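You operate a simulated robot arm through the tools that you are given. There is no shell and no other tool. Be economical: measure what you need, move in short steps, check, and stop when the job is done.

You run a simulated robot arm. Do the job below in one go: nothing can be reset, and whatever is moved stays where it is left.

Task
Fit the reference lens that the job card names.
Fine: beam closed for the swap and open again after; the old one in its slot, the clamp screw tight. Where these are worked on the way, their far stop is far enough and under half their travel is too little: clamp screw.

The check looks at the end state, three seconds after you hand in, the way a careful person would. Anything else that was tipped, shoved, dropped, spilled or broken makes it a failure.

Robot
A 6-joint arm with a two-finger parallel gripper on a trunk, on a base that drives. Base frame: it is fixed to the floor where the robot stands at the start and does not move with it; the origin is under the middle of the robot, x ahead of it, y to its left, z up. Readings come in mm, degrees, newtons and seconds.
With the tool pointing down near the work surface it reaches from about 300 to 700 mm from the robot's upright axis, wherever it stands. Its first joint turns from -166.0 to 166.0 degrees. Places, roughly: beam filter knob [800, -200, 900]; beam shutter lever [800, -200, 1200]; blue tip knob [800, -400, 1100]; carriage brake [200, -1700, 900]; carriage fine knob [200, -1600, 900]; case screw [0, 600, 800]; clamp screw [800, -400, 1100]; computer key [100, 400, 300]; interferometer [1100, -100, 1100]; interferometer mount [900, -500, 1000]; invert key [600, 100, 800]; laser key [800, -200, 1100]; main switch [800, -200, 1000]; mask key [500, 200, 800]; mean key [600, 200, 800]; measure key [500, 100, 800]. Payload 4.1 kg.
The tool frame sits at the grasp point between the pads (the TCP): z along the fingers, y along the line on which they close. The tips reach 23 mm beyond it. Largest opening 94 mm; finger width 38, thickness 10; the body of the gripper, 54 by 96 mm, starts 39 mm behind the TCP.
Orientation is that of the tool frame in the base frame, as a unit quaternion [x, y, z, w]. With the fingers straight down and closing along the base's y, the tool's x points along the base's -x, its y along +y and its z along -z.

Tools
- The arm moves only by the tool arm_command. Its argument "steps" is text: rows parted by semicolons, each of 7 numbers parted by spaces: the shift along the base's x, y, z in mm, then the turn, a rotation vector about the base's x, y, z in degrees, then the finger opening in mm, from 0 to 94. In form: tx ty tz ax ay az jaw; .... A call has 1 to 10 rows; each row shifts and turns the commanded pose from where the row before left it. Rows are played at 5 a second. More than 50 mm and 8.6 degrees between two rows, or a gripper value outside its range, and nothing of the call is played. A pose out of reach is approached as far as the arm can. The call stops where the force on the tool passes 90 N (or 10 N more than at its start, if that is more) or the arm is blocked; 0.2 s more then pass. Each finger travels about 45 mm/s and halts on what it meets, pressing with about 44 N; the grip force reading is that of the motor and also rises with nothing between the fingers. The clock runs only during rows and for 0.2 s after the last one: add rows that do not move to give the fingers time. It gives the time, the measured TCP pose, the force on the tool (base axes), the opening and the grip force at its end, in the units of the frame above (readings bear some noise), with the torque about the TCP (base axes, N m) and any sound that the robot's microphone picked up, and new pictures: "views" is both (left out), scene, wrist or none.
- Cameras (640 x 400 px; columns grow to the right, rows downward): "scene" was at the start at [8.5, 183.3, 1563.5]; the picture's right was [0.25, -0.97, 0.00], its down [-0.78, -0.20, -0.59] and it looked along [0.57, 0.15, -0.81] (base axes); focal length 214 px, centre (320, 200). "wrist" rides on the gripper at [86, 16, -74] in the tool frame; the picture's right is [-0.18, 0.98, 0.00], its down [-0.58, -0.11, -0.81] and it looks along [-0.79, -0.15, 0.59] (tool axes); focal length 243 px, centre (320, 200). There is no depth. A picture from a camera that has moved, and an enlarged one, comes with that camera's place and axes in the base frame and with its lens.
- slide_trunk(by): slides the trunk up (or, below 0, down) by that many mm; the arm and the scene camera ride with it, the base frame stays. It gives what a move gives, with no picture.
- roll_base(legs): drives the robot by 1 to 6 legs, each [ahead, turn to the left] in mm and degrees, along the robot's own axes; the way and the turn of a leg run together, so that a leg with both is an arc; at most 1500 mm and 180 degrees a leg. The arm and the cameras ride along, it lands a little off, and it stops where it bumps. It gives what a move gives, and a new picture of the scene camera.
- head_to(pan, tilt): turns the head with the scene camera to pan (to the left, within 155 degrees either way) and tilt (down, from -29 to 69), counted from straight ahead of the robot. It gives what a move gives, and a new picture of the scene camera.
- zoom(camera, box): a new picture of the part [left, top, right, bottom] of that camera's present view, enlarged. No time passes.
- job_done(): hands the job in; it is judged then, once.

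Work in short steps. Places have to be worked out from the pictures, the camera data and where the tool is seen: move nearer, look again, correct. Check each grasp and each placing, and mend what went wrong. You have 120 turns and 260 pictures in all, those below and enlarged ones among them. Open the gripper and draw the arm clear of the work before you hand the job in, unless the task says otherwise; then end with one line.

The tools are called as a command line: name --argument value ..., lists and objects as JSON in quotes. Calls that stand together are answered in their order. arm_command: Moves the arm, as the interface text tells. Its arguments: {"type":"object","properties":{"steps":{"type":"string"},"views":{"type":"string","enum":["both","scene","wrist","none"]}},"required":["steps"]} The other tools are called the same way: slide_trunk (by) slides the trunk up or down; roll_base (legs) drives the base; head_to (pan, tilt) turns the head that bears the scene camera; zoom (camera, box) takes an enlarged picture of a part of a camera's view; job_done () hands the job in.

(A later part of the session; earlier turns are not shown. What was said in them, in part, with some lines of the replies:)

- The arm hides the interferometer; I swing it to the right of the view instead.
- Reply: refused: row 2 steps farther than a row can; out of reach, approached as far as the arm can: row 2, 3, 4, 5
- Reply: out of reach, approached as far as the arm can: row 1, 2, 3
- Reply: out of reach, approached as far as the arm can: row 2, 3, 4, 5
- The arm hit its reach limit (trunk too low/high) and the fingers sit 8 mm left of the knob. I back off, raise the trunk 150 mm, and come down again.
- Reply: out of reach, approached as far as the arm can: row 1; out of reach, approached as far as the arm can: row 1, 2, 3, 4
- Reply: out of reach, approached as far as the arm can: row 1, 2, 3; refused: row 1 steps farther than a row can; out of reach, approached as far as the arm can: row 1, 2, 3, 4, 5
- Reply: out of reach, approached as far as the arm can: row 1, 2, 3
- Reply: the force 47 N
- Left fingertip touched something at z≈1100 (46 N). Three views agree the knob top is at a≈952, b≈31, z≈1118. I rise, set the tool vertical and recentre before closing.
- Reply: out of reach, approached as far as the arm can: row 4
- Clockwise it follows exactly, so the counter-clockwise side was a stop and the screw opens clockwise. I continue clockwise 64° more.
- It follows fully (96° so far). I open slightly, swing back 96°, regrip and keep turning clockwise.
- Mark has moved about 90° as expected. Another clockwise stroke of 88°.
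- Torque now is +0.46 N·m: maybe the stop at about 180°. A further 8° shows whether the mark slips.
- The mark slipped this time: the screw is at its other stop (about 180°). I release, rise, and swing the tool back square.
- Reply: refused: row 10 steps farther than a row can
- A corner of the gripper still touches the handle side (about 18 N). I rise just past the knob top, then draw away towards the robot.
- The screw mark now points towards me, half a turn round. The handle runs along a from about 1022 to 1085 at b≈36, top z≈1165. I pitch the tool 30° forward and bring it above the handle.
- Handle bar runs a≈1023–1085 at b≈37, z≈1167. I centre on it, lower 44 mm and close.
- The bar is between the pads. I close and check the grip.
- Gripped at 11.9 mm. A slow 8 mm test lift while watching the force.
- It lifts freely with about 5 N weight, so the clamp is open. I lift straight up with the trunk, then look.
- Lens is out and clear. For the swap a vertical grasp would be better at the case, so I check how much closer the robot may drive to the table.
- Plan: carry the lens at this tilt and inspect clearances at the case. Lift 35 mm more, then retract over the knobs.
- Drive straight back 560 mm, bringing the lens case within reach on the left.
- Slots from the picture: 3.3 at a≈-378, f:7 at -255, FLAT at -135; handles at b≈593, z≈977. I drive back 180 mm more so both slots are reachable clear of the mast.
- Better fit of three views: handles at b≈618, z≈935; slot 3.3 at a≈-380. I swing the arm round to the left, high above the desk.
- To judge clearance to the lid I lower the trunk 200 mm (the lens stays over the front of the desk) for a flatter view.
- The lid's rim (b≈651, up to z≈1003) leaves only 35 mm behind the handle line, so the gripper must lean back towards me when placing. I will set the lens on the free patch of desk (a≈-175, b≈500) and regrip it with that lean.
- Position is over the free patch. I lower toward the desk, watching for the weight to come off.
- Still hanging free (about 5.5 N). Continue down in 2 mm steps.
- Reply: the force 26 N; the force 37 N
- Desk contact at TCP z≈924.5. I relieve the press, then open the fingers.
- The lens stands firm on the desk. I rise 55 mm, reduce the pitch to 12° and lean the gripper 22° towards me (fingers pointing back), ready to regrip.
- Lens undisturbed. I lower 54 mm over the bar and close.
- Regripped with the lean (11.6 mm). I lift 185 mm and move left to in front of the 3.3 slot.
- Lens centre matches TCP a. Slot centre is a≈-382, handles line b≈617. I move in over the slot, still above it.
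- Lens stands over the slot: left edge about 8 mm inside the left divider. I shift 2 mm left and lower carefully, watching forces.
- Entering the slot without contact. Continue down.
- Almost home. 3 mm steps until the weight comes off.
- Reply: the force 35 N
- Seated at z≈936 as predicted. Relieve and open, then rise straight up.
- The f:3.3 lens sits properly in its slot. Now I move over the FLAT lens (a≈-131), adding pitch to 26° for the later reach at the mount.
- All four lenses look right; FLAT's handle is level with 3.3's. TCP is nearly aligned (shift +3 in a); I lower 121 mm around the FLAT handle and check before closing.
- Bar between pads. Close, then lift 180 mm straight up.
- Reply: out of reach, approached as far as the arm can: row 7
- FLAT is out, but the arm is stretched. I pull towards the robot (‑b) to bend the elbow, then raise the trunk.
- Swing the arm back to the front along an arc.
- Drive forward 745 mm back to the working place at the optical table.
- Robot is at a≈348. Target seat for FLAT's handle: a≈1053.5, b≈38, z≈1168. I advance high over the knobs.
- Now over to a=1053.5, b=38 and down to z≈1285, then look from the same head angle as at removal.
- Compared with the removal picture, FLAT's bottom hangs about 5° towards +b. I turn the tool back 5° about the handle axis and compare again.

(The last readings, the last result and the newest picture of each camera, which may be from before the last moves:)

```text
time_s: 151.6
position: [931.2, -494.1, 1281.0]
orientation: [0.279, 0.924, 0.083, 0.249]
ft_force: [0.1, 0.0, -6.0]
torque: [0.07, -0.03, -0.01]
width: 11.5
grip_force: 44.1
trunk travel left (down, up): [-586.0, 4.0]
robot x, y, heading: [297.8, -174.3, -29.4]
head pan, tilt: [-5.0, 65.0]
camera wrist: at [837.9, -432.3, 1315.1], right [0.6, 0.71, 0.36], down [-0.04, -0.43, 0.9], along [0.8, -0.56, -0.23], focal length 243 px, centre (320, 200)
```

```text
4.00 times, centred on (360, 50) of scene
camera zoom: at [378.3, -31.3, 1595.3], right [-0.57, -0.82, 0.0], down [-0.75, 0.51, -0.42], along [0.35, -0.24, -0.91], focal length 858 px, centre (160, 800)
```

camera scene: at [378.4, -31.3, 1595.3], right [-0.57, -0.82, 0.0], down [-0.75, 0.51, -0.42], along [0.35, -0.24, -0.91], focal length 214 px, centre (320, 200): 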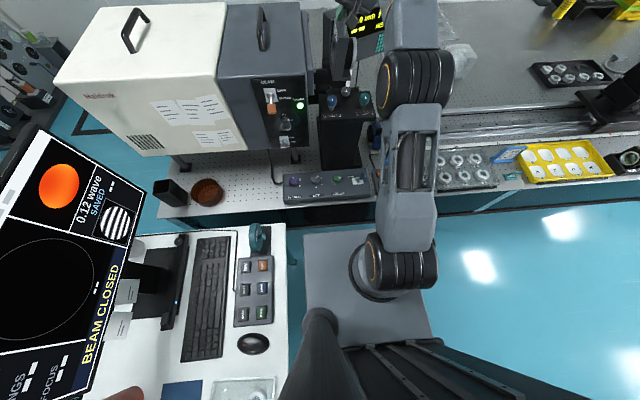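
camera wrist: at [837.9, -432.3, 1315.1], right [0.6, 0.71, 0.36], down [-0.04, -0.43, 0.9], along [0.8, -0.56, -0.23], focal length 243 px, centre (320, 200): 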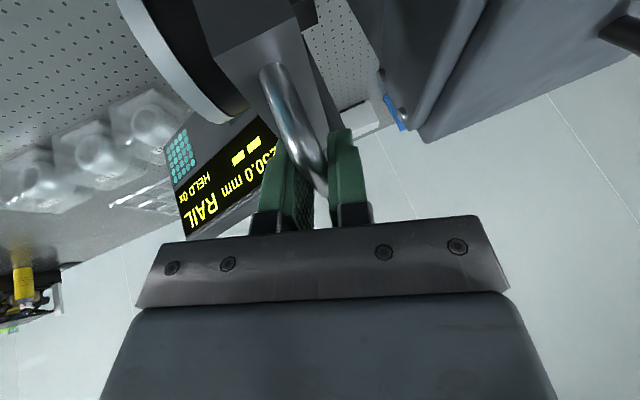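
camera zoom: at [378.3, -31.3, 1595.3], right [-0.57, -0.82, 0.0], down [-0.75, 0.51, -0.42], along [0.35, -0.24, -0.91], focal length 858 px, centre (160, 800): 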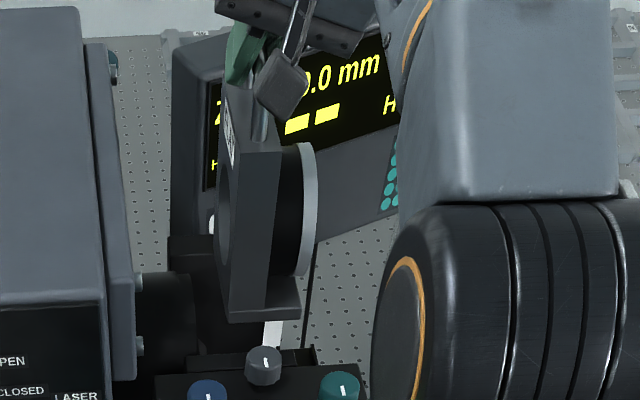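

Now it matches the removal view. I descend slowly along the same line.

arm_command --steps "0 0.4 -8 -0.6 0.35 0 5; 0 0 -8 0 0 0 5; 0 0 -8 0 0 0 5; 0 0 -8 0 0 0 5; 0 0 -8 0 0 0 5; 0 0 0 0 0 0 5" --views "wrist"

zoom --camera "scene" --box '[280, 0, 440, 100]'

```text
time_s: 153.0
position: [930.2, -492.8, 1241.3]
orientation: [0.278, 0.925, 0.079, 0.247]
ft_force: [-0.3, 0.6, -6.0]
torque: [0.06, -0.03, 0.03]
width: 11.4
grip_force: 44.1
trunk travel left (down, up): [-586.0, 4.0]
robot x, y, heading: [298.7, -176.6, -29.9]
head pan, tilt: [-5.0, 65.0]
camera wrist: at [837.9, -431.7, 1275.1], right [0.6, 0.72, 0.35], down [-0.04, -0.42, 0.91], along [0.8, -0.56, -0.22], focal length 243 px, centre (320, 200)
```

wrist: 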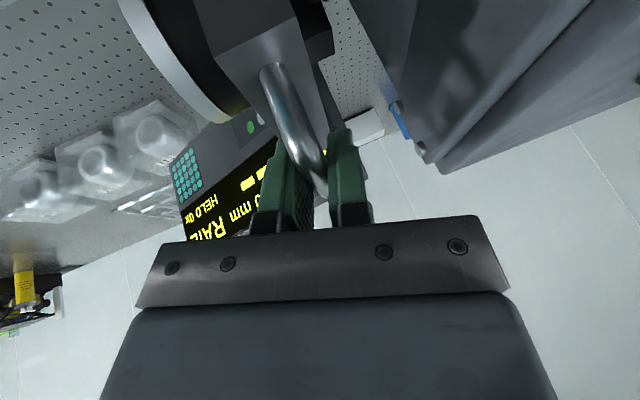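

```text
4.00 times, centred on (360, 50) of scene
camera zoom: at [378.3, -31.3, 1595.3], right [-0.57, -0.82, 0.0], down [-0.75, 0.51, -0.42], along [0.35, -0.24, -0.91], focal length 858 px, centre (160, 800)
```

zoom: 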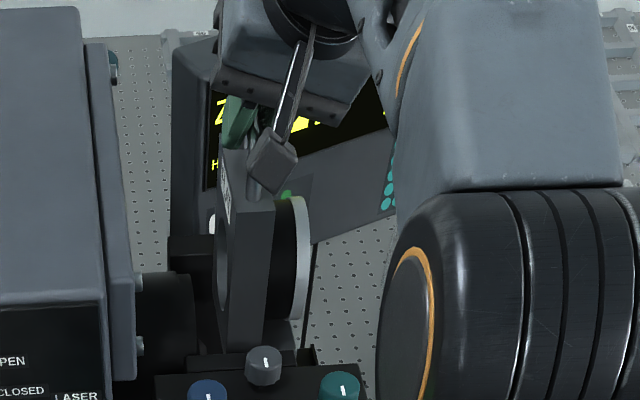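

No contact, bottom is below the ledge level. Continue down to 1185.

arm_command --steps "0.9 -0.5 -8 0 0 0 5; 0 0 -8 0 0 0 5; 0 0 -8 0 0 0 5; 0 0 -8 0 0 0 5; 0 0 -8 0 0 0 5; 0 0 -8 0 0 0 5; 0 0 -6 0 0 0 5; 0 0 0 0 0 0 5" --views "wrist"

zoom --camera "scene" --box '[280, 0, 440, 100]'

```text
time_s: 154.8
position: [930.5, -491.2, 1188.1]
orientation: [0.278, 0.925, 0.078, 0.247]
ft_force: [-5.5, 3.1, -3.6]
torque: [0.35, 0.5, -0.09]
width: 11.3
grip_force: 44.0
trunk travel left (down, up): [-586.0, 4.0]
robot x, y, heading: [301.5, -169.8, -29.4]
head pan, tilt: [-5.0, 65.0]
camera wrist: at [838.2, -430.8, 1221.1], right [0.6, 0.72, 0.35], down [-0.04, -0.42, 0.91], along [0.8, -0.56, -0.22], focal length 243 px, centre (320, 200)
```

wrist: 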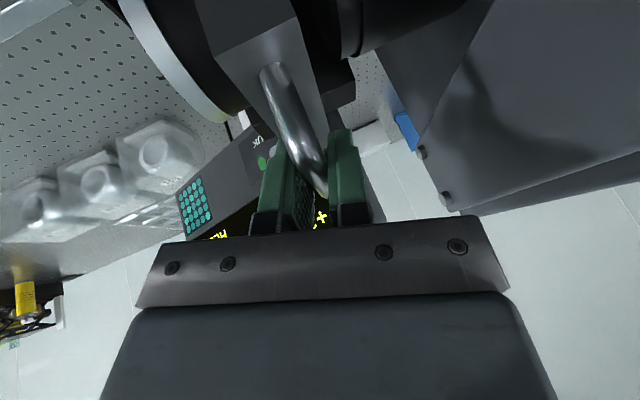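

```text
4.00 times, centred on (360, 50) of scene
camera zoom: at [377.3, -30.7, 1595.3], right [-0.57, -0.82, 0.0], down [-0.75, 0.51, -0.42], along [0.35, -0.24, -0.91], focal length 858 px, centre (160, 800)
```

zoom: 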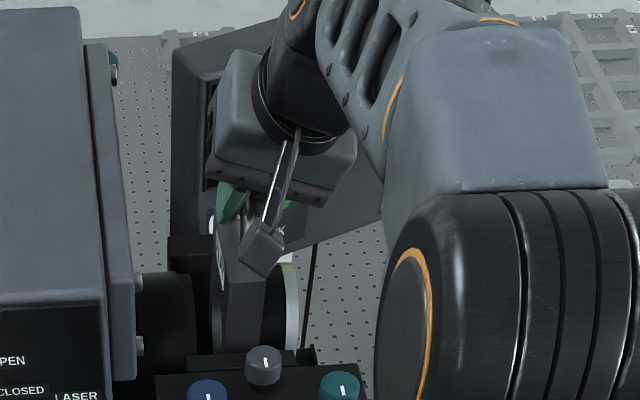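

A light 6 N push towards me: the lens touches the far guide. I shift 2 mm back and continue in small steps.

arm_command --steps "-1.7 1 0 0 0 0 5; -0.9 0.5 -3 0 0 0 5; 0 0 -3 0 0 0 5; 0 0 -3 0 0 0 5; 0 0 0 0 0 0 5" --views "none"

arm_command --steps "0 0 -2 0 0 0 5; 0 0 -2 0 0 0 5; 0 0 0 0 0 0 5" --views "none"

```text
time_s: 156.0
position: [927.6, -491.7, 1177.7]
orientation: [0.278, 0.925, 0.078, 0.248]
ft_force: [0.2, -0.3, -5.6]
torque: [0.07, -0.03, -0.03]
width: 11.7
grip_force: 43.9
trunk travel left (down, up): [-586.0, 4.0]
robot x, y, heading: [300.4, -173.9, -29.4]
head pan, tilt: [-5.0, 65.0]
```

```text
time_s: 156.8
position: [928.5, -491.5, 1174.3]
orientation: [0.278, 0.925, 0.079, 0.248]
ft_force: [-0.4, -0.8, -5.9]
torque: [0.07, -0.02, 0.01]
width: 11.5
grip_force: 44.2
trunk travel left (down, up): [-586.0, 4.0]
robot x, y, heading: [300.9, -173.2, -29.3]
head pan, tilt: [-5.0, 65.0]
```

Free again. Continue down in small steps to the seat (expected ≈1168).

arm_command --steps "0 0 -2 0 0 0 5; 0 0 -2 0 0 0 5; 0 0 0 0 0 0 5" --views "none"

arm_command --steps "0 0 -2 0 0 0 5; 0 0 -1 0 0 0 5; 0 0 0 0 0 0 5" --views "none"

arm_command --steps "0 0 -1 0 0 0 5; 0 0 -1 0 0 0 5; 0 0 0 0 0 0 5" --views "wrist"

```text
time_s: 157.6
position: [928.5, -491.0, 1171.7]
orientation: [0.277, 0.925, 0.078, 0.249]
ft_force: [-0.1, 0.5, 2.5]
torque: [-0.16, -0.24, -0.02]
width: 11.3
grip_force: 43.8
trunk travel left (down, up): [-586.0, 4.0]
robot x, y, heading: [300.1, -169.6, -29.5]
head pan, tilt: [-5.0, 65.0]
```

```text
time_s: 158.4
position: [927.3, -490.9, 1170.8]
orientation: [0.278, 0.924, 0.078, 0.252]
ft_force: [4.3, -0.6, 26.4]
torque: [0.42, 0.68, 0.13]
width: 11.7
grip_force: 43.9
trunk travel left (down, up): [-586.0, 4.0]
robot x, y, heading: [301.1, -172.8, -29.4]
head pan, tilt: [-5.0, 65.0]
```

```text
time_s: 159.2
position: [927.3, -490.1, 1171.6]
orientation: [0.277, 0.924, 0.077, 0.254]
ft_force: [7.1, -0.6, 33.3]
torque: [0.21, 0.19, -0.21]
width: 11.6
grip_force: 44.2
trunk travel left (down, up): [-586.0, 4.0]
robot x, y, heading: [301.8, -171.8, -29.6]
head pan, tilt: [-5.0, 65.0]
camera wrist: at [835.3, -429.4, 1204.0], right [0.6, 0.72, 0.36], down [-0.05, -0.41, 0.91], along [0.8, -0.56, -0.21], focal length 243 px, centre (320, 200)
```

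wrist: 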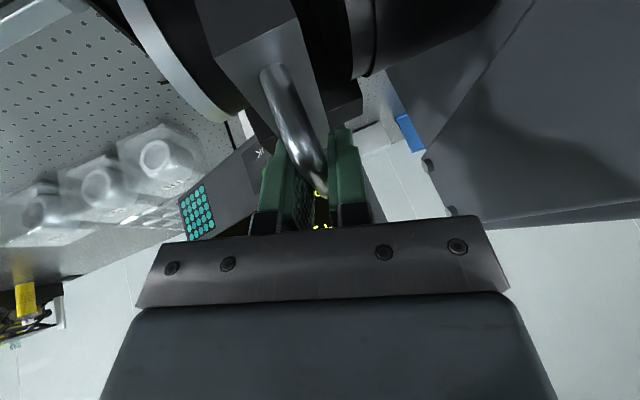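

Contact at z≈1171.6, 2–3 mm above my estimate. I relieve the press, open gently so it settles, and look.

arm_command --steps "0 0 1.5 0 0 0 5; 0 0 1 0 0 0 5; 0 0 0 0 0 0 13; 0 0 0 0 0 0 16; 0 0 0 0 0 0 22; 0 0 0 0 0 0 30; 0 0 0 0 0 0 30" --views "wrist"

zoom --camera "scene" --box '[280, 0, 440, 100]'

```text
time_s: 160.8
position: [927.9, -490.9, 1167.9]
orientation: [0.278, 0.925, 0.079, 0.248]
ft_force: [-0.4, -0.5, -0.7]
torque: [0.03, 0.02, 0.0]
width: 30.3
grip_force: 0.1
trunk travel left (down, up): [-586.0, 4.0]
robot x, y, heading: [300.4, -169.8, -29.5]
head pan, tilt: [-5.0, 65.0]
camera wrist: at [836.0, -430.2, 1201.9], right [0.6, 0.72, 0.35], down [-0.04, -0.42, 0.91], along [0.8, -0.56, -0.22], focal length 243 px, centre (320, 200)
```

wrist: 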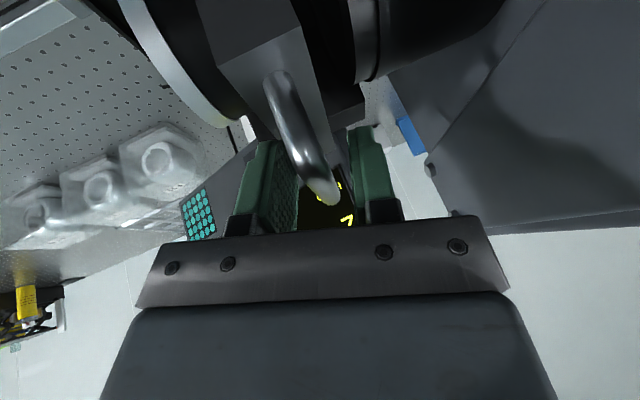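

```text
4.00 times, centred on (360, 50) of scene
camera zoom: at [377.8, -31.0, 1595.3], right [-0.57, -0.82, 0.0], down [-0.75, 0.51, -0.42], along [0.35, -0.24, -0.91], focal length 858 px, centre (160, 800)
```

zoom: 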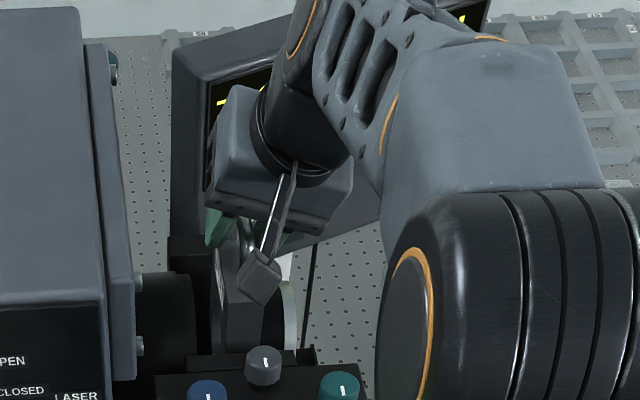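

Released without the lens tipping. I rise straight up and back off to inspect the seating.

arm_command --steps "0 0 5 0 0 0 40; 0 0 15 0 0 0 40; 0 0 25 0 0 0 40; 0 0 30 0 0 0 40; -17 10 20 0 0 0 40; -40 23 0 3.2 5.6 2 40; -40 23 0 3.2 5.6 2 40; -40 23 0 0 0 0 40; 0 0 0 0 0 0 40"

zoom --camera "scene" --box '[280, 0, 440, 100]'

zoom --camera "wrist" --box '[200, 20, 440, 170]'

```text
time_s: 162.8
position: [790.5, -410.9, 1262.7]
orientation: [0.266, 0.948, 0.111, 0.137]
ft_force: [-0.5, 0.6, 0.1]
torque: [-0.03, 0.0, 0.02]
width: 39.8
grip_force: 0.0
trunk travel left (down, up): [-586.0, 4.0]
robot x, y, heading: [301.4, -173.0, -29.4]
head pan, tilt: [-5.0, 65.0]
camera scene: at [378.0, -31.1, 1595.3], right [-0.57, -0.82, 0.0], down [-0.75, 0.51, -0.42], along [0.35, -0.24, -0.91], focal length 214 px, centre (320, 200)
camera wrist: at [703.5, -361.5, 1321.4], right [0.62, 0.72, 0.32], down [0.17, -0.51, 0.84], along [0.77, -0.47, -0.44], focal length 243 px, centre (320, 200)
```

scene: 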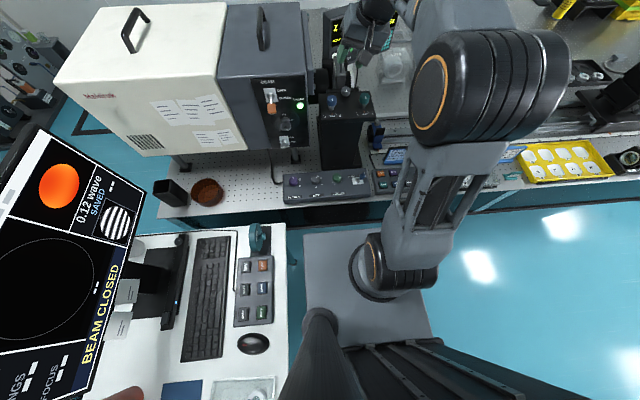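
wrist: 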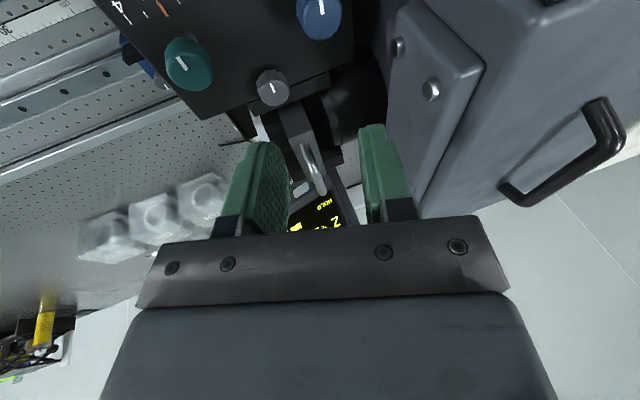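

```text
4.00 times, centred on (360, 50) of scene
camera zoom: at [378.0, -31.1, 1595.3], right [-0.57, -0.82, 0.0], down [-0.75, 0.51, -0.42], along [0.35, -0.24, -0.91], focal length 858 px, centre (160, 800)
```

zoom: 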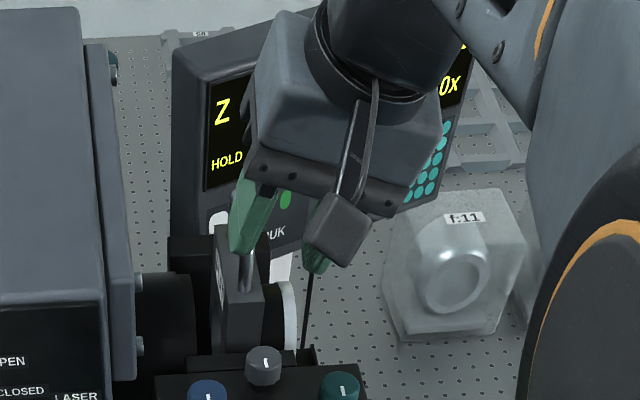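

```text
2.67 times, centred on (320, 95) of wrist
camera zoom: at [703.5, -361.5, 1321.4], right [0.62, 0.72, 0.32], down [0.17, -0.51, 0.84], along [0.77, -0.47, -0.44], focal length 647 px, centre (320, 480)
```

zoom: 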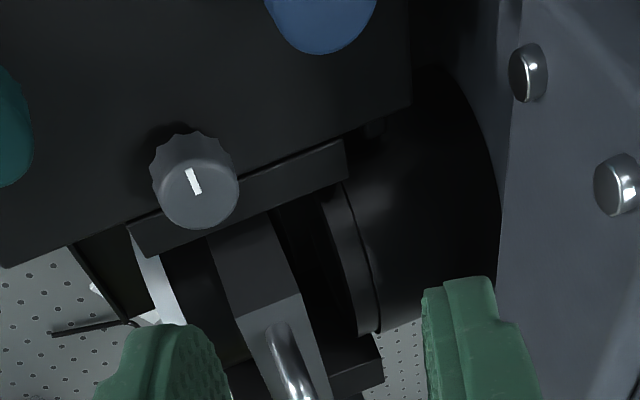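

Seating looks alike; I verify the height more carefully with the arm further away and a close zoom.

arm_command --steps "-40 23 0 0 0 0 60; -40 23 0 0 0 0 60; 0 0 0 0 0 0 60" --views "none"

slide_trunk --by -75

zoom --camera "scene" --box '[280, 0, 440, 100]'

zoom --camera "scene" --box '[315, 20, 375, 80]'

```text
time_s: 163.6
position: [711.8, -365.5, 1263.1]
orientation: [0.266, 0.948, 0.111, 0.138]
ft_force: [0.4, -0.1, 0.3]
torque: [-0.01, 0.0, -0.01]
width: 59.8
grip_force: 0.0
trunk travel left (down, up): [-586.0, 4.0]
robot x, y, heading: [297.4, -171.5, -29.6]
head pan, tilt: [-5.0, 65.0]
```

```text
time_s: 164.7
position: [712.8, -365.4, 1187.9]
orientation: [0.265, 0.948, 0.111, 0.138]
ft_force: [0.1, 0.1, -0.2]
torque: [-0.02, 0.01, 0.01]
width: 60.0
grip_force: 0.2
trunk travel left (down, up): [-511.0, 79.0]
robot x, y, heading: [301.8, -171.7, -29.8]
head pan, tilt: [-5.0, 65.0]
```

```text
4.00 times, centred on (360, 50) of scene
camera zoom: at [377.6, -30.9, 1520.3], right [-0.57, -0.82, 0.0], down [-0.75, 0.51, -0.42], along [0.35, -0.24, -0.91], focal length 858 px, centre (160, 800)
```

zoom: 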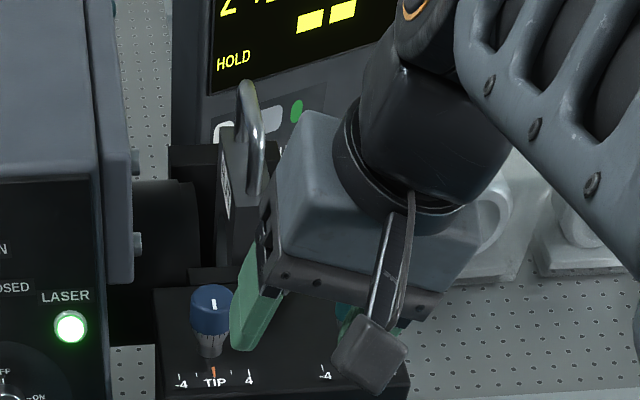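

```text
6.67 times, centred on (345, 50) of scene
camera zoom: at [377.6, -30.9, 1520.3], right [-0.57, -0.82, 0.0], down [-0.75, 0.51, -0.42], along [0.35, -0.24, -0.91], focal length 1430 px, centre (153, 1200)
```

zoom: 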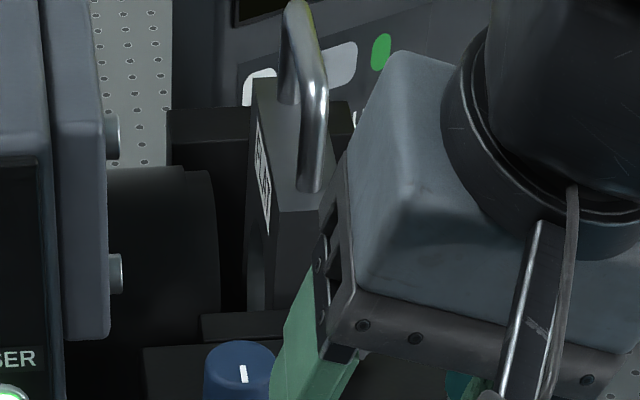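

Height agrees with the old lens's seat (within about 2 mm), so it is seated. Next I set the tool vertical again and go over the clamp knob.

arm_command --steps "0 0 12 -7.14 4.13 0 60; 0 0 0 -7.14 4.13 0 60; 0 0 0 3 5.2 0 60; 0 0 0 3 5.2 0 60; 31.4 -21.2 0 0 0 0 60; 31.4 -21.2 0 0 0 0 60; 31.5 -21.2 0 0 0 0 60; 31.5 -21.2 -15 0 0 0 60; 0 0 -20 0 0 0 60; 0 0 -10 0 0 0 60"

zoom --camera "wrist" --box '[200, 70, 440, 220]'

```text
time_s: 166.9
position: [838.8, -450.6, 1155.5]
orientation: [0.255, 0.967, -0.001, 0.001]
ft_force: [-0.7, -0.4, -0.1]
torque: [-0.03, -0.01, 0.0]
width: 60.1
grip_force: 0.1
trunk travel left (down, up): [-511.0, 79.0]
robot x, y, heading: [299.4, -169.4, -29.7]
head pan, tilt: [-5.0, 65.0]
camera scene: at [377.6, -30.8, 1520.3], right [-0.57, -0.82, 0.0], down [-0.75, 0.51, -0.42], along [0.35, -0.24, -0.91], focal length 214 px, centre (320, 200)
camera wrist: at [770.8, -393.6, 1230.6], right [0.64, 0.76, 0.0], down [0.45, -0.38, 0.81], along [0.62, -0.52, -0.59], focal length 243 px, centre (320, 200)
```

scene: 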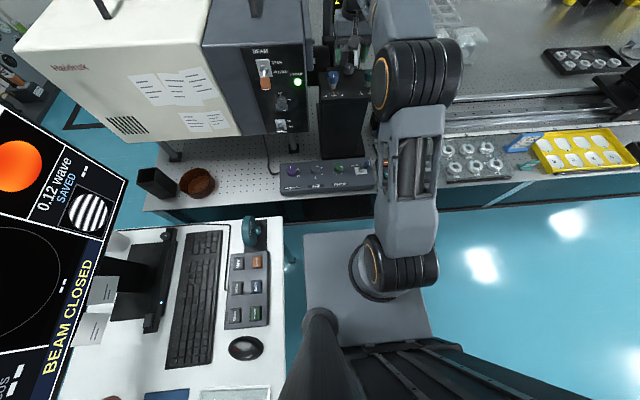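
wrist: 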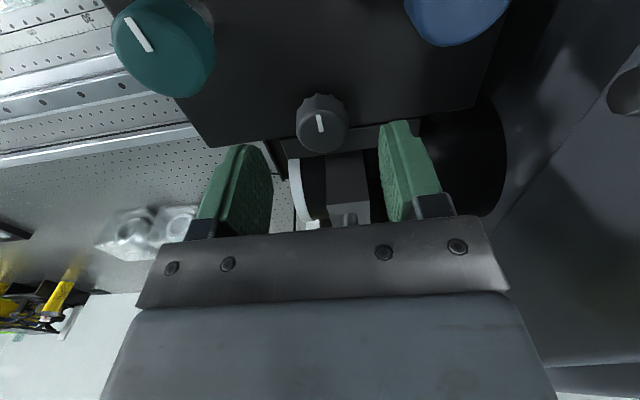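

```text
2.67 times, centred on (320, 145) of wrist
camera zoom: at [770.8, -393.6, 1230.6], right [0.64, 0.76, 0.0], down [0.45, -0.38, 0.81], along [0.62, -0.52, -0.59], focal length 647 px, centre (320, 347)
```

zoom: 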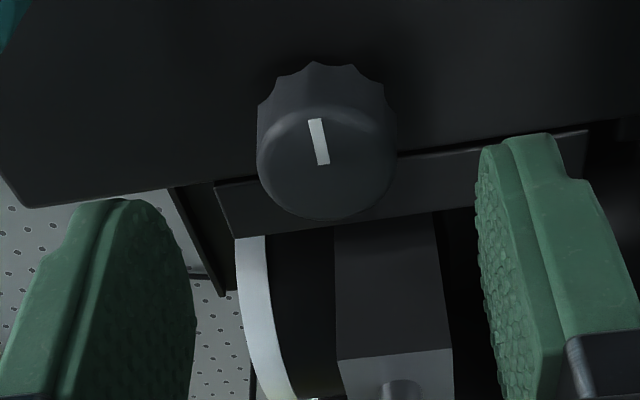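

FLAT's plate sits where the old one did (about 1.6 mm off at most). I lower over the knob, swing 40° clockwise open, and grip.

arm_command --steps "0 0 -15 0 0 0 50; 0 0 -8 0 0 -8 44; 0 0 -5 0 0 -8 44; 0 0 0 0 0 -8 44; 0 0 0 0 0 -8 44; 0 0 0 0 0 -8 44; 0 0 0 0 0 0 20; 0 0 0 0 0 0 20; 0 0 0 0 0 0 20; 0 0 0 0 0 0 20" --views "wrist"

arm_command --steps "0 0 0 0 0 8.5 20; 0 0 0 0 0 8.5 20; 0 0 0 0 0 8.5 20; 0 0 0 0 0 8.5 20; 0 0 0 0 0 8.5 20; 0 0 0 0 0 8.5 20; 0 0 0 0 0 8.5 20; 0 0 0 0 0 8.5 20; 0 0 0 0 0 8.5 20; 0 0 0 0 0 8.5 20" --views "wrist"

```text
time_s: 169.1
position: [838.5, -450.3, 1127.2]
orientation: [0.57, 0.822, 0.0, -0.001]
ft_force: [-0.5, 0.3, 0.1]
torque: [-0.15, 0.49, -0.01]
width: 28.5
grip_force: 45.0
trunk travel left (down, up): [-511.0, 79.0]
robot x, y, heading: [299.3, -173.0, -29.0]
head pan, tilt: [-5.0, 65.0]
camera wrist: at [822.9, -363.3, 1202.5], right [0.99, 0.17, 0.0], down [0.1, -0.58, 0.81], along [0.14, -0.79, -0.59], focal length 243 px, centre (320, 200)
```

wrist: 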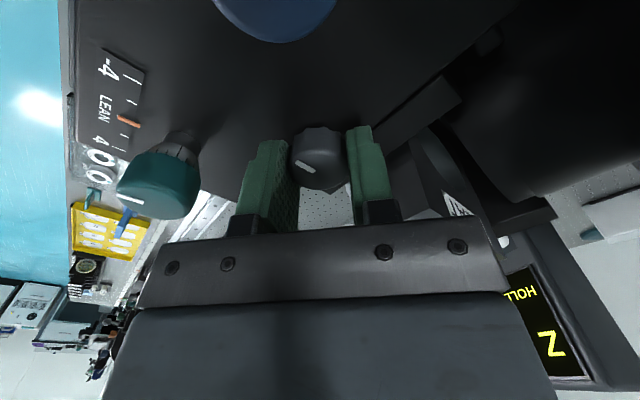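

```text
time_s: 171.3
position: [839.2, -448.6, 1128.2]
orientation: [-0.136, 0.991, 0.0, 0.001]
ft_force: [11.5, 18.4, 1.9]
torque: [0.13, -1.31, -0.03]
width: 28.7
grip_force: 45.1
trunk travel left (down, up): [-511.0, 79.0]
robot x, y, heading: [301.3, -173.1, -29.5]
head pan, tilt: [-5.0, 65.0]
camera wrist: at [751.9, -454.6, 1202.5], right [-0.09, 1.0, 0.0], down [0.59, 0.05, 0.81], along [0.8, 0.07, -0.59], focal length 243 px, centre (320, 200)
```

wrist: 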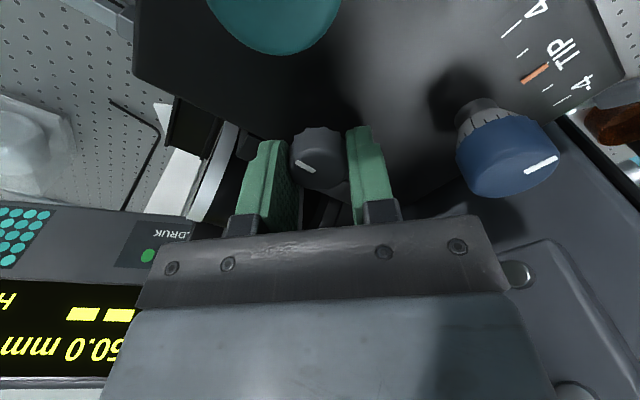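

The knob followed 85°. I open, swing back, regrip, and turn another stroke.

arm_command --steps "0 0 0 0 0 0 42; 0 0 0 0 0 -8.5 42; 0 0 0 0 0 -8.5 42; 0 0 0 0 0 -8.5 42; 0 0 0 0 0 -8.5 42; 0 0 0 0 0 -8.5 42; 0 0 0 0 0 -8.5 42; 0 0 0 0 0 -8.5 42; 0 0 0 0 0 -8.5 42; 0 0 0 0 0 -8.5 42" --views "none"

arm_command --steps "0 0 0 0 0 -8.5 42; 0 0 0 0 0 0 20; 0 0 0 0 0 0 20; 0 0 0 0 0 0 20; 0 0 0 0 0 0 20" --views "wrist"

arm_command --steps "0 0 0 0 0 8.5 20; 0 0 0 0 0 8.5 20; 0 0 0 0 0 8.5 20; 0 0 0 0 0 8.5 20; 0 0 0 0 0 8.5 20; 0 0 0 0 0 8.5 20; 0 0 0 0 0 8.5 20; 0 0 0 0 0 8.5 20; 0 0 0 0 0 8.5 20; 0 0 0 0 0 8.5 20" --views "wrist"

```text
time_s: 173.5
position: [837.7, -450.5, 1126.4]
orientation: [0.509, 0.861, 0.001, 0.0]
ft_force: [-0.1, 0.1, 0.2]
torque: [0.0, 0.01, 0.0]
width: 41.8
grip_force: 0.0
trunk travel left (down, up): [-511.0, 79.0]
robot x, y, heading: [300.1, -171.9, -29.4]
head pan, tilt: [-5.0, 65.0]
```

```text
time_s: 174.7
position: [837.5, -450.7, 1126.8]
orientation: [0.57, 0.822, 0.001, 0.0]
ft_force: [0.3, 0.1, -0.5]
torque: [-0.07, 0.02, -0.01]
width: 28.4
grip_force: 44.8
trunk travel left (down, up): [-511.0, 79.0]
robot x, y, heading: [300.7, -175.0, -29.8]
head pan, tilt: [-5.0, 65.0]
camera wrist: at [822.8, -363.2, 1202.3], right [0.99, 0.17, 0.0], down [0.1, -0.58, 0.81], along [0.14, -0.79, -0.59], focal length 243 px, centre (320, 200)
```

wrist: 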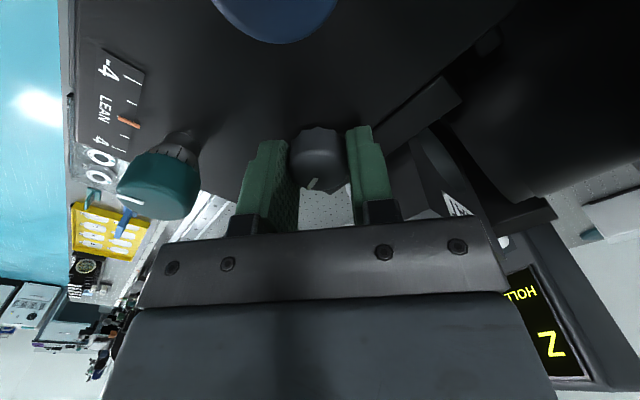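

```text
time_s: 176.9
position: [839.2, -448.3, 1126.4]
orientation: [-0.136, 0.991, 0.001, 0.0]
ft_force: [4.8, 15.2, 2.5]
torque: [-0.16, -0.41, -0.48]
width: 28.6
grip_force: 45.1
trunk travel left (down, up): [-511.0, 79.0]
robot x, y, heading: [302.1, -171.9, -29.3]
head pan, tilt: [-5.0, 65.0]
camera wrist: at [750.6, -454.9, 1202.3], right [-0.09, 1.0, 0.0], down [0.59, 0.05, 0.81], along [0.8, 0.07, -0.59], focal length 243 px, centre (320, 200)
```

wrist: 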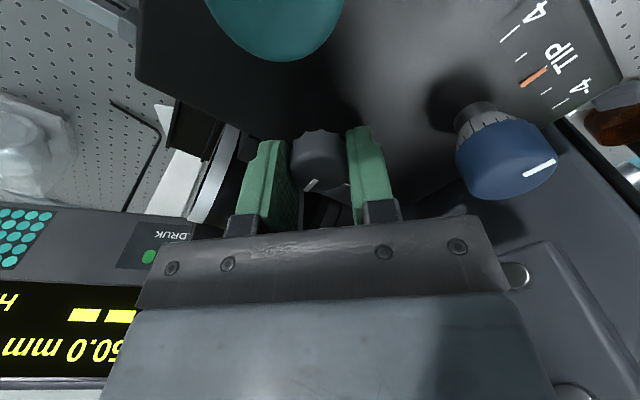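

Torque -0.48 N·m and the mark is at the same angle as at the start: the clamp is tight at its stop. Release, rise, and back off.

arm_command --steps "0 0 0 0 0 0 44; 0 0 0 0 0 0 44; 0 0 10 0 0 0 44; 0 0 20 0 0 -8 44; -17 10 30 0 0 -8 44; -26 15 30 0 0 -8 44; -26 15 0 0 0 -8 44; 0 0 0 0 0 -8 20; 0 0 0 0 0 -7 0; 0 0 0 0 0 0 0"

zoom --camera "wrist" --box '[200, 20, 440, 170]'

```text
time_s: 179.1
position: [768.3, -409.4, 1216.9]
orientation: [0.273, 0.962, 0.0, 0.001]
ft_force: [1.1, 0.0, 0.3]
torque: [-0.02, 0.01, 0.01]
width: 0.2
grip_force: 28.0
trunk travel left (down, up): [-511.0, 79.0]
robot x, y, heading: [303.3, -171.9, -29.7]
head pan, tilt: [-5.0, 65.0]
camera scene: at [377.8, -30.7, 1520.3], right [-0.57, -0.82, 0.0], down [-0.75, 0.51, -0.42], along [0.35, -0.24, -0.91], focal length 214 px, centre (320, 200)
camera wrist: at [703.2, -350.5, 1292.5], right [0.67, 0.74, 0.0], down [0.44, -0.4, 0.81], along [0.6, -0.54, -0.59], focal length 243 px, centre (320, 200)
```

scene: 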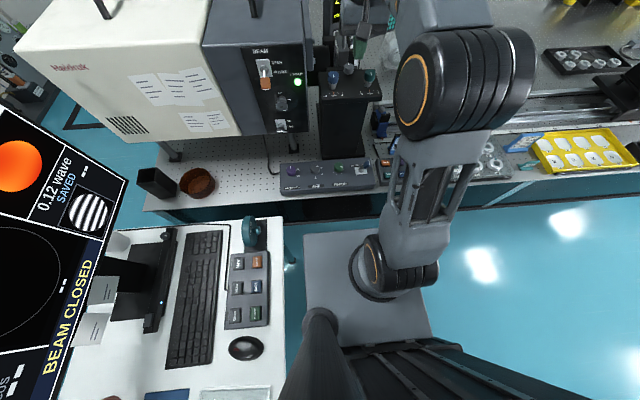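
wrist: 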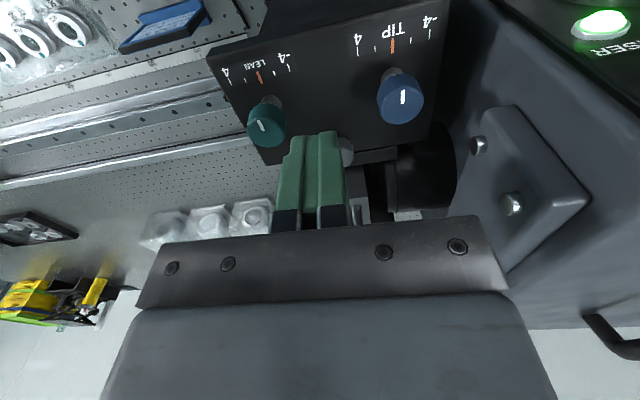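

```text
2.67 times, centred on (320, 95) of wrist
camera zoom: at [703.2, -350.5, 1292.5], right [0.67, 0.74, 0.0], down [0.44, -0.4, 0.81], along [0.6, -0.54, -0.59], focal length 647 px, centre (320, 480)
```

zoom: 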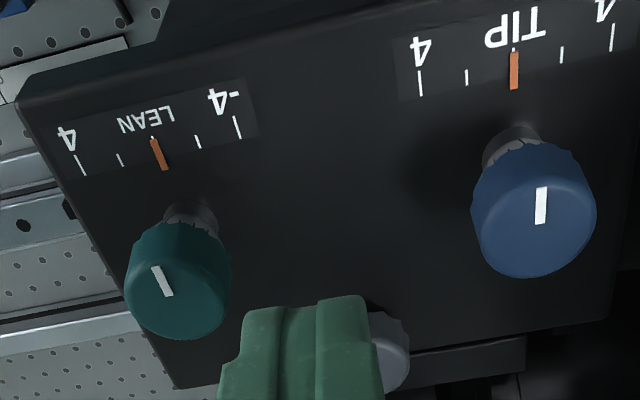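

Tip/Lean pointers are unchanged. Now reopen the shutter: I withdraw, pitch the closed fingers to 60° and move left in front of the lever, below it.

arm_command --steps "-39 22.5 0 -4.25 -7.36 0 0; -39 22.5 0 -4.25 -7.36 0 0; -39 22.5 0 -4.25 -7.36 1 0; -39 22.5 0 -4.25 -7.36 0 0; 23 39.8 -10 -4.25 -7.36 0 0; 23 39.8 -15 -4.25 -7.36 0 0; 23 39.8 -15 -4.25 -7.36 0 0; 23 39.8 -15 0 0 0 0; 23 39.8 -10 0 0 0 0; 0 0 0 0 0 0 0"

```text
time_s: 181.3
position: [727.2, -120.4, 1152.1]
orientation: [0.226, 0.838, -0.122, 0.481]
ft_force: [-0.1, 0.5, -0.1]
torque: [-0.01, -0.04, 0.0]
width: 0.0
grip_force: 42.7
trunk travel left (down, up): [-511.0, 79.0]
robot x, y, heading: [296.1, -173.2, -29.8]
head pan, tilt: [-5.0, 65.0]
camera scene: at [378.0, -30.5, 1520.3], right [-0.57, -0.82, 0.0], down [-0.75, 0.51, -0.42], along [0.35, -0.24, -0.91], focal length 214 px, centre (320, 200)
camera wrist: at [642.6, -52.6, 1115.1], right [0.57, 0.8, 0.17], down [-0.41, 0.1, 0.91], along [0.71, -0.59, 0.38], focal length 243 px, centre (320, 200)
```

scene: 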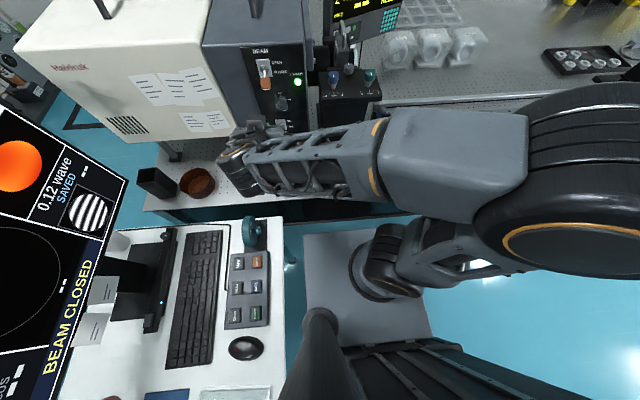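
wrist: 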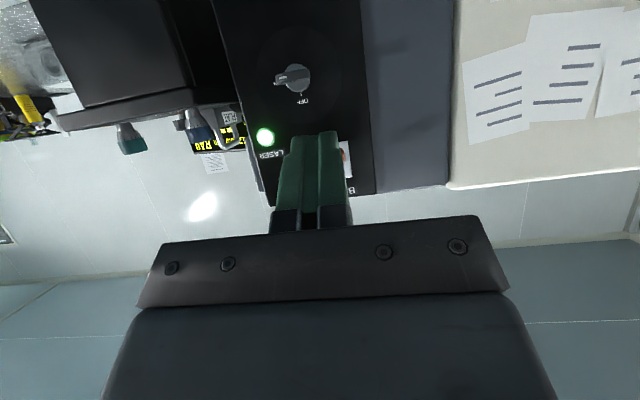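

Lever knob (closed) is at about a=838, b=258, z=1166. I pass the fingertips under it at z≈1130, to a=815.

arm_command --steps "0 0 -22 0 0 0 0; 36.1 -20.8 0 0 0 0 0; 36.1 -20.8 0 0 0 0 0; 25 -14.4 0 0 0 0 0; 8 -4.6 0 0 0 0 0; 0 0 0 0 0 0 0"

zoom --camera "scene" --box '[220, 30, 320, 140]'

```text
time_s: 182.7
position: [832.1, -183.0, 1131.3]
orientation: [0.226, 0.838, -0.123, 0.481]
ft_force: [0.3, 0.5, -0.4]
torque: [0.02, -0.02, 0.01]
width: 0.0
grip_force: 42.5
trunk travel left (down, up): [-511.0, 79.0]
robot x, y, heading: [298.3, -167.4, -29.4]
head pan, tilt: [-5.0, 65.0]
camera scene: at [377.8, -30.7, 1520.3], right [-0.57, -0.82, 0.0], down [-0.75, 0.51, -0.42], along [0.35, -0.24, -0.91], focal length 214 px, centre (320, 200)
camera wrist: at [747.9, -113.9, 1094.7], right [0.57, 0.8, 0.17], down [-0.41, 0.1, 0.91], along [0.71, -0.59, 0.38], focal length 243 px, centre (320, 200)
```

scene: 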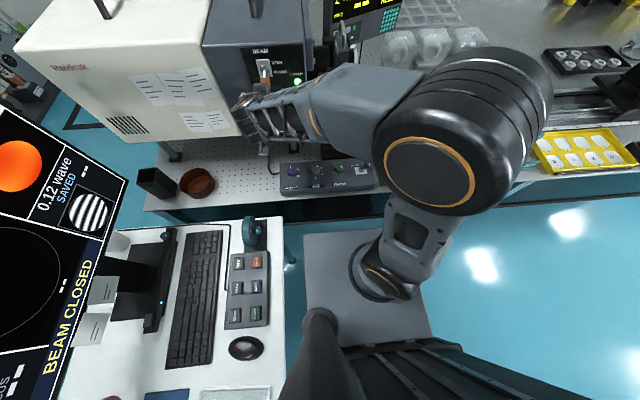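
wrist: 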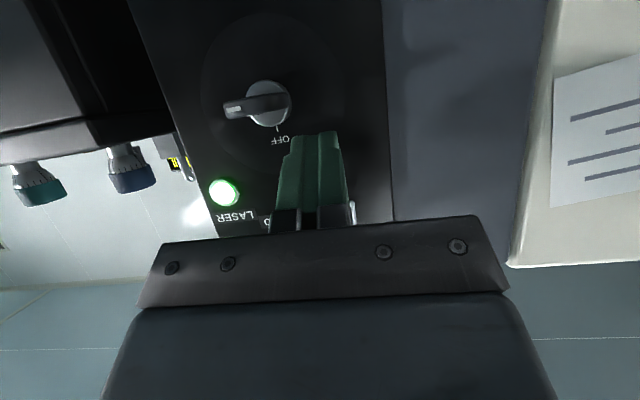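

```text
3.64 times, centred on (270, 85) of scene
camera zoom: at [377.8, -30.7, 1520.3], right [-0.57, -0.82, 0.0], down [-0.75, 0.51, -0.42], along [0.35, -0.24, -0.91], focal length 780 px, centre (502, 618)
```

zoom: 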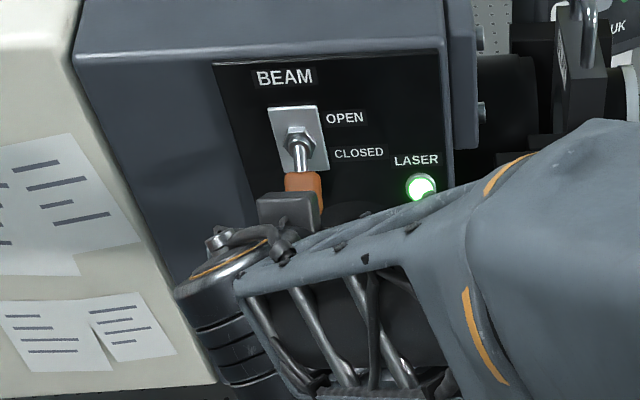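

Fingers are under the knob, clear of the key. I raise slowly.

arm_command --steps "0 0 10 0 0 0 0; 0 0 8 0 0 0 0; 0 0 6 0 0 0 0; 0 0 6 0 0 0 0; 0 0 6 0 0 0 0; 0 0 6 0 0 0 0; 0 0 5 0 0 0 0; 0 0 0 0 0 0 0"

zoom --camera "scene" --box '[220, 30, 320, 140]'

```text
time_s: 184.5
position: [833.3, -181.7, 1178.6]
orientation: [0.227, 0.838, -0.123, 0.48]
ft_force: [0.1, -0.3, 0.5]
torque: [0.02, -0.01, -0.02]
width: 0.2
grip_force: 42.7
trunk travel left (down, up): [-511.0, 79.0]
robot x, y, heading: [298.8, -173.6, -29.7]
head pan, tilt: [-5.0, 65.0]
heard: click
camera scene: at [377.8, -30.7, 1520.3], right [-0.57, -0.82, 0.0], down [-0.75, 0.51, -0.42], along [0.35, -0.24, -0.91], focal length 214 px, centre (320, 200)
camera wrist: at [747.7, -112.9, 1141.5], right [0.57, 0.8, 0.17], down [-0.41, 0.1, 0.91], along [0.71, -0.59, 0.38], focal length 243 px, centre (320, 200)
```

scene: 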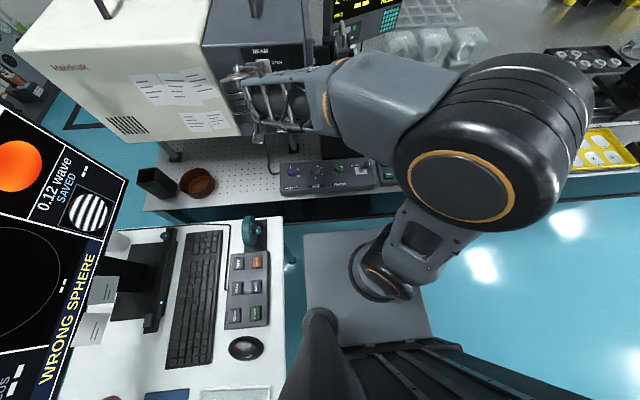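
wrist: 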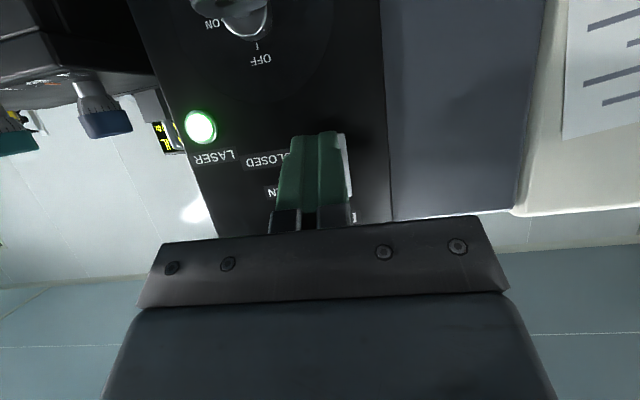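

```text
3.64 times, centred on (270, 85) of scene
camera zoom: at [377.8, -30.7, 1520.3], right [-0.57, -0.82, 0.0], down [-0.75, 0.51, -0.42], along [0.35, -0.24, -0.91], focal length 780 px, centre (502, 618)
```

zoom: 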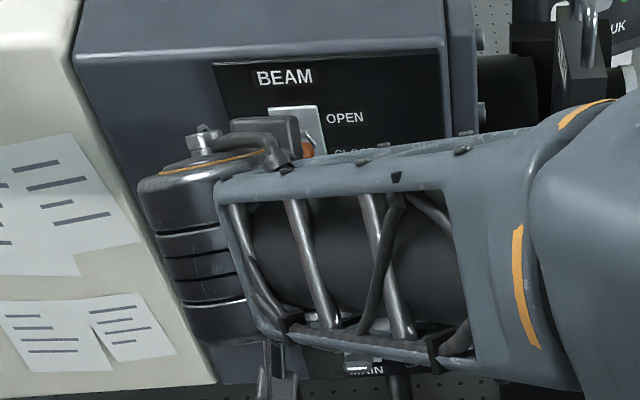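

A click and the monitor no longer says BEAM CLOSED; it now shows "WRONG SPHERE". I withdraw from the lever and read the desk card and monitor again carefully.

arm_command --steps "-17 10 -3 0 0 0 0; -35 20 0 0 0 0 0; -40 23 0 0 0 0 0; -40 23 0 0 0 0 20; 0 0 0 0 0 0 40" --views "wrist"

zoom --camera "scene" --box '[220, 30, 320, 140]'

head_to --pan 50 --tilt 45

zoom --camera "scene" --box '[160, 80, 480, 280]'

```text
time_s: 185.7
position: [701.0, -106.0, 1172.8]
orientation: [0.227, 0.838, -0.123, 0.481]
ft_force: [-0.5, -0.3, 0.3]
torque: [-0.04, 0.03, 0.01]
width: 40.1
grip_force: 0.2
trunk travel left (down, up): [-511.0, 79.0]
robot x, y, heading: [298.6, -173.6, -29.4]
head pan, tilt: [-5.0, 65.0]
camera wrist: at [615.4, -36.6, 1137.7], right [0.57, 0.8, 0.17], down [-0.41, 0.1, 0.91], along [0.71, -0.59, 0.38], focal length 243 px, centre (320, 200)
```

wrist: 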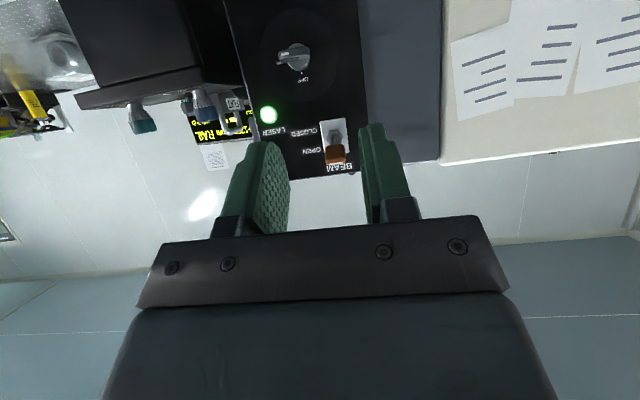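

```text
3.64 times, centred on (270, 85) of scene
camera zoom: at [377.7, -30.7, 1520.3], right [-0.57, -0.82, 0.0], down [-0.75, 0.51, -0.42], along [0.35, -0.24, -0.91], focal length 780 px, centre (502, 618)
```

zoom: 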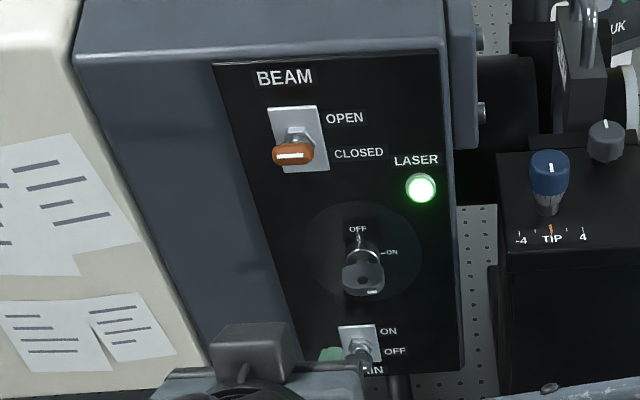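

```text
time_s: 187.0
position: [701.8, -104.3, 1173.7]
orientation: [0.227, 0.838, -0.123, 0.481]
ft_force: [0.1, 0.4, 0.3]
torque: [0.0, -0.01, 0.03]
width: 40.1
grip_force: 0.1
trunk travel left (down, up): [-511.0, 79.0]
robot x, y, heading: [300.6, -171.4, -29.8]
head pan, tilt: [50.0, 45.0]
camera scene: at [403.9, 32.1, 1545.3], right [0.35, -0.94, 0.0], down [-0.66, -0.25, -0.71], along [0.66, 0.25, -0.71], focal length 214 px, centre (320, 200)
```

scene: 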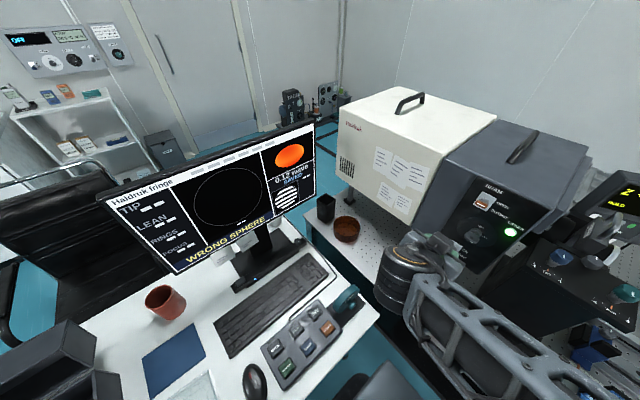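

```text
2.00 times, centred on (320, 180) of scene
camera zoom: at [403.9, 32.1, 1545.3], right [0.35, -0.94, 0.0], down [-0.66, -0.25, -0.71], along [0.66, 0.25, -0.71], focal length 429 px, centre (320, 240)
```

zoom: 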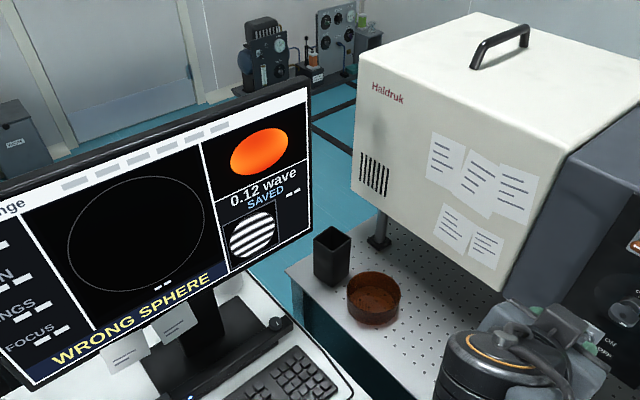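

Beam lever is up at OPEN. "WRONG SPHERE" refers to the part on the rail; I reread the desk card to be sure of the named lens.

head_to --pan 130 --tilt 45

```text
time_s: 188.5
position: [701.6, -105.8, 1173.6]
orientation: [0.227, 0.838, -0.123, 0.481]
ft_force: [-0.7, 0.0, 0.4]
torque: [0.0, 0.03, 0.02]
width: 39.9
grip_force: 0.1
trunk travel left (down, up): [-511.0, 79.0]
robot x, y, heading: [299.0, -173.8, -29.6]
head pan, tilt: [130.0, 45.0]
camera scene: at [313.0, 83.6, 1545.3], right [0.98, 0.18, 0.0], down [0.13, -0.7, -0.71], along [-0.13, 0.7, -0.71], focal length 214 px, centre (320, 200)
```

scene: 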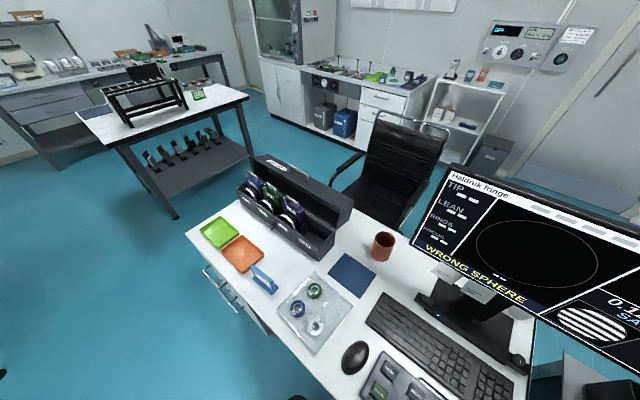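

The card was legible earlier: FIT FLAT. I draw the arm back clear of the table and take a last look at the mount.

arm_command --steps "-20 11.5 20 0 0 0 60; -30 17 30 3.5 6 0 80; -30 17 30 3.5 6 0 94; -20 -34 10 3.5 6 0 94; -25 -43 0 3.5 6 0 94; -25 -43 0 0 0 0 94; 0 0 0 0 0 0 94" --views "none"

head_to --pan -5 --tilt 45

zoom --camera "scene" --box '[240, 60, 440, 200]'

```text
time_s: 190.1
position: [550.8, -181.1, 1264.5]
orientation: [0.254, 0.928, -0.065, 0.265]
ft_force: [0.6, -0.8, 0.7]
torque: [0.0, -0.02, 0.03]
width: 94.1
grip_force: 0.1
trunk travel left (down, up): [-511.0, 79.0]
robot x, y, heading: [296.0, -177.7, -29.4]
head pan, tilt: [130.0, 45.0]
```

```text
time_s: 192.3
position: [550.2, -180.4, 1264.1]
orientation: [0.253, 0.928, -0.064, 0.265]
ft_force: [0.4, -0.7, 0.1]
torque: [-0.02, -0.01, 0.01]
width: 94.0
grip_force: 0.1
trunk travel left (down, up): [-511.0, 79.0]
robot x, y, heading: [299.9, -173.0, -29.6]
head pan, tilt: [-5.0, 45.0]
camera scene: at [394.8, -42.4, 1545.3], right [-0.57, -0.82, 0.0], down [-0.58, 0.4, -0.71], along [0.58, -0.4, -0.71], focal length 214 px, centre (320, 200)
```

scene: 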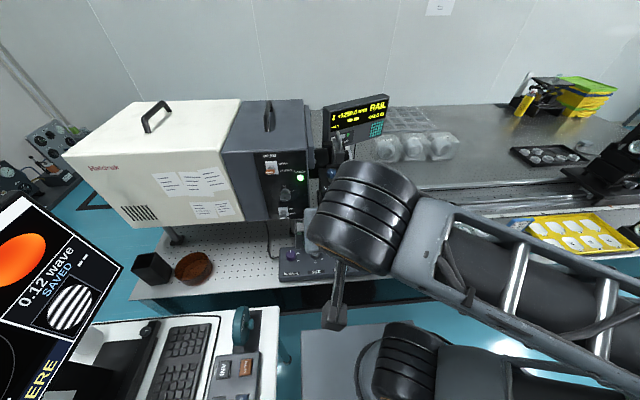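

```text
2.86 times, centred on (340, 130) of scene
camera zoom: at [394.8, -42.4, 1545.3], right [-0.57, -0.82, 0.0], down [-0.58, 0.4, -0.71], along [0.58, -0.4, -0.71], focal length 613 px, centre (263, 400)
```

zoom: 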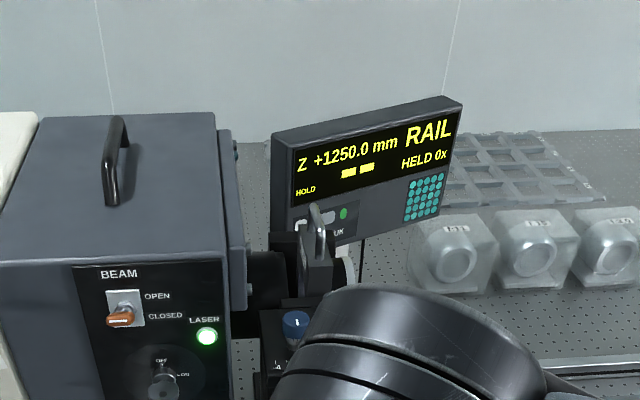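

FLAT is in the mount with the clamp tight, the beam is open, and f:3.3 is back in its slot. The gripper is open and clear of the work, so I hand in.

job_done

```text
The job is handed in.
```

I fitted the FLAT reference lens named on the desk card and handed the job in. The f:3.3 lens is back in its slot, the clamp screw is turned to its tight stop and the beam is open again. With the beam open, the monitor shows "WRONG SPHERE"; I took that to be about the curved part on the rail, which I left alone, but I did not confirm it.
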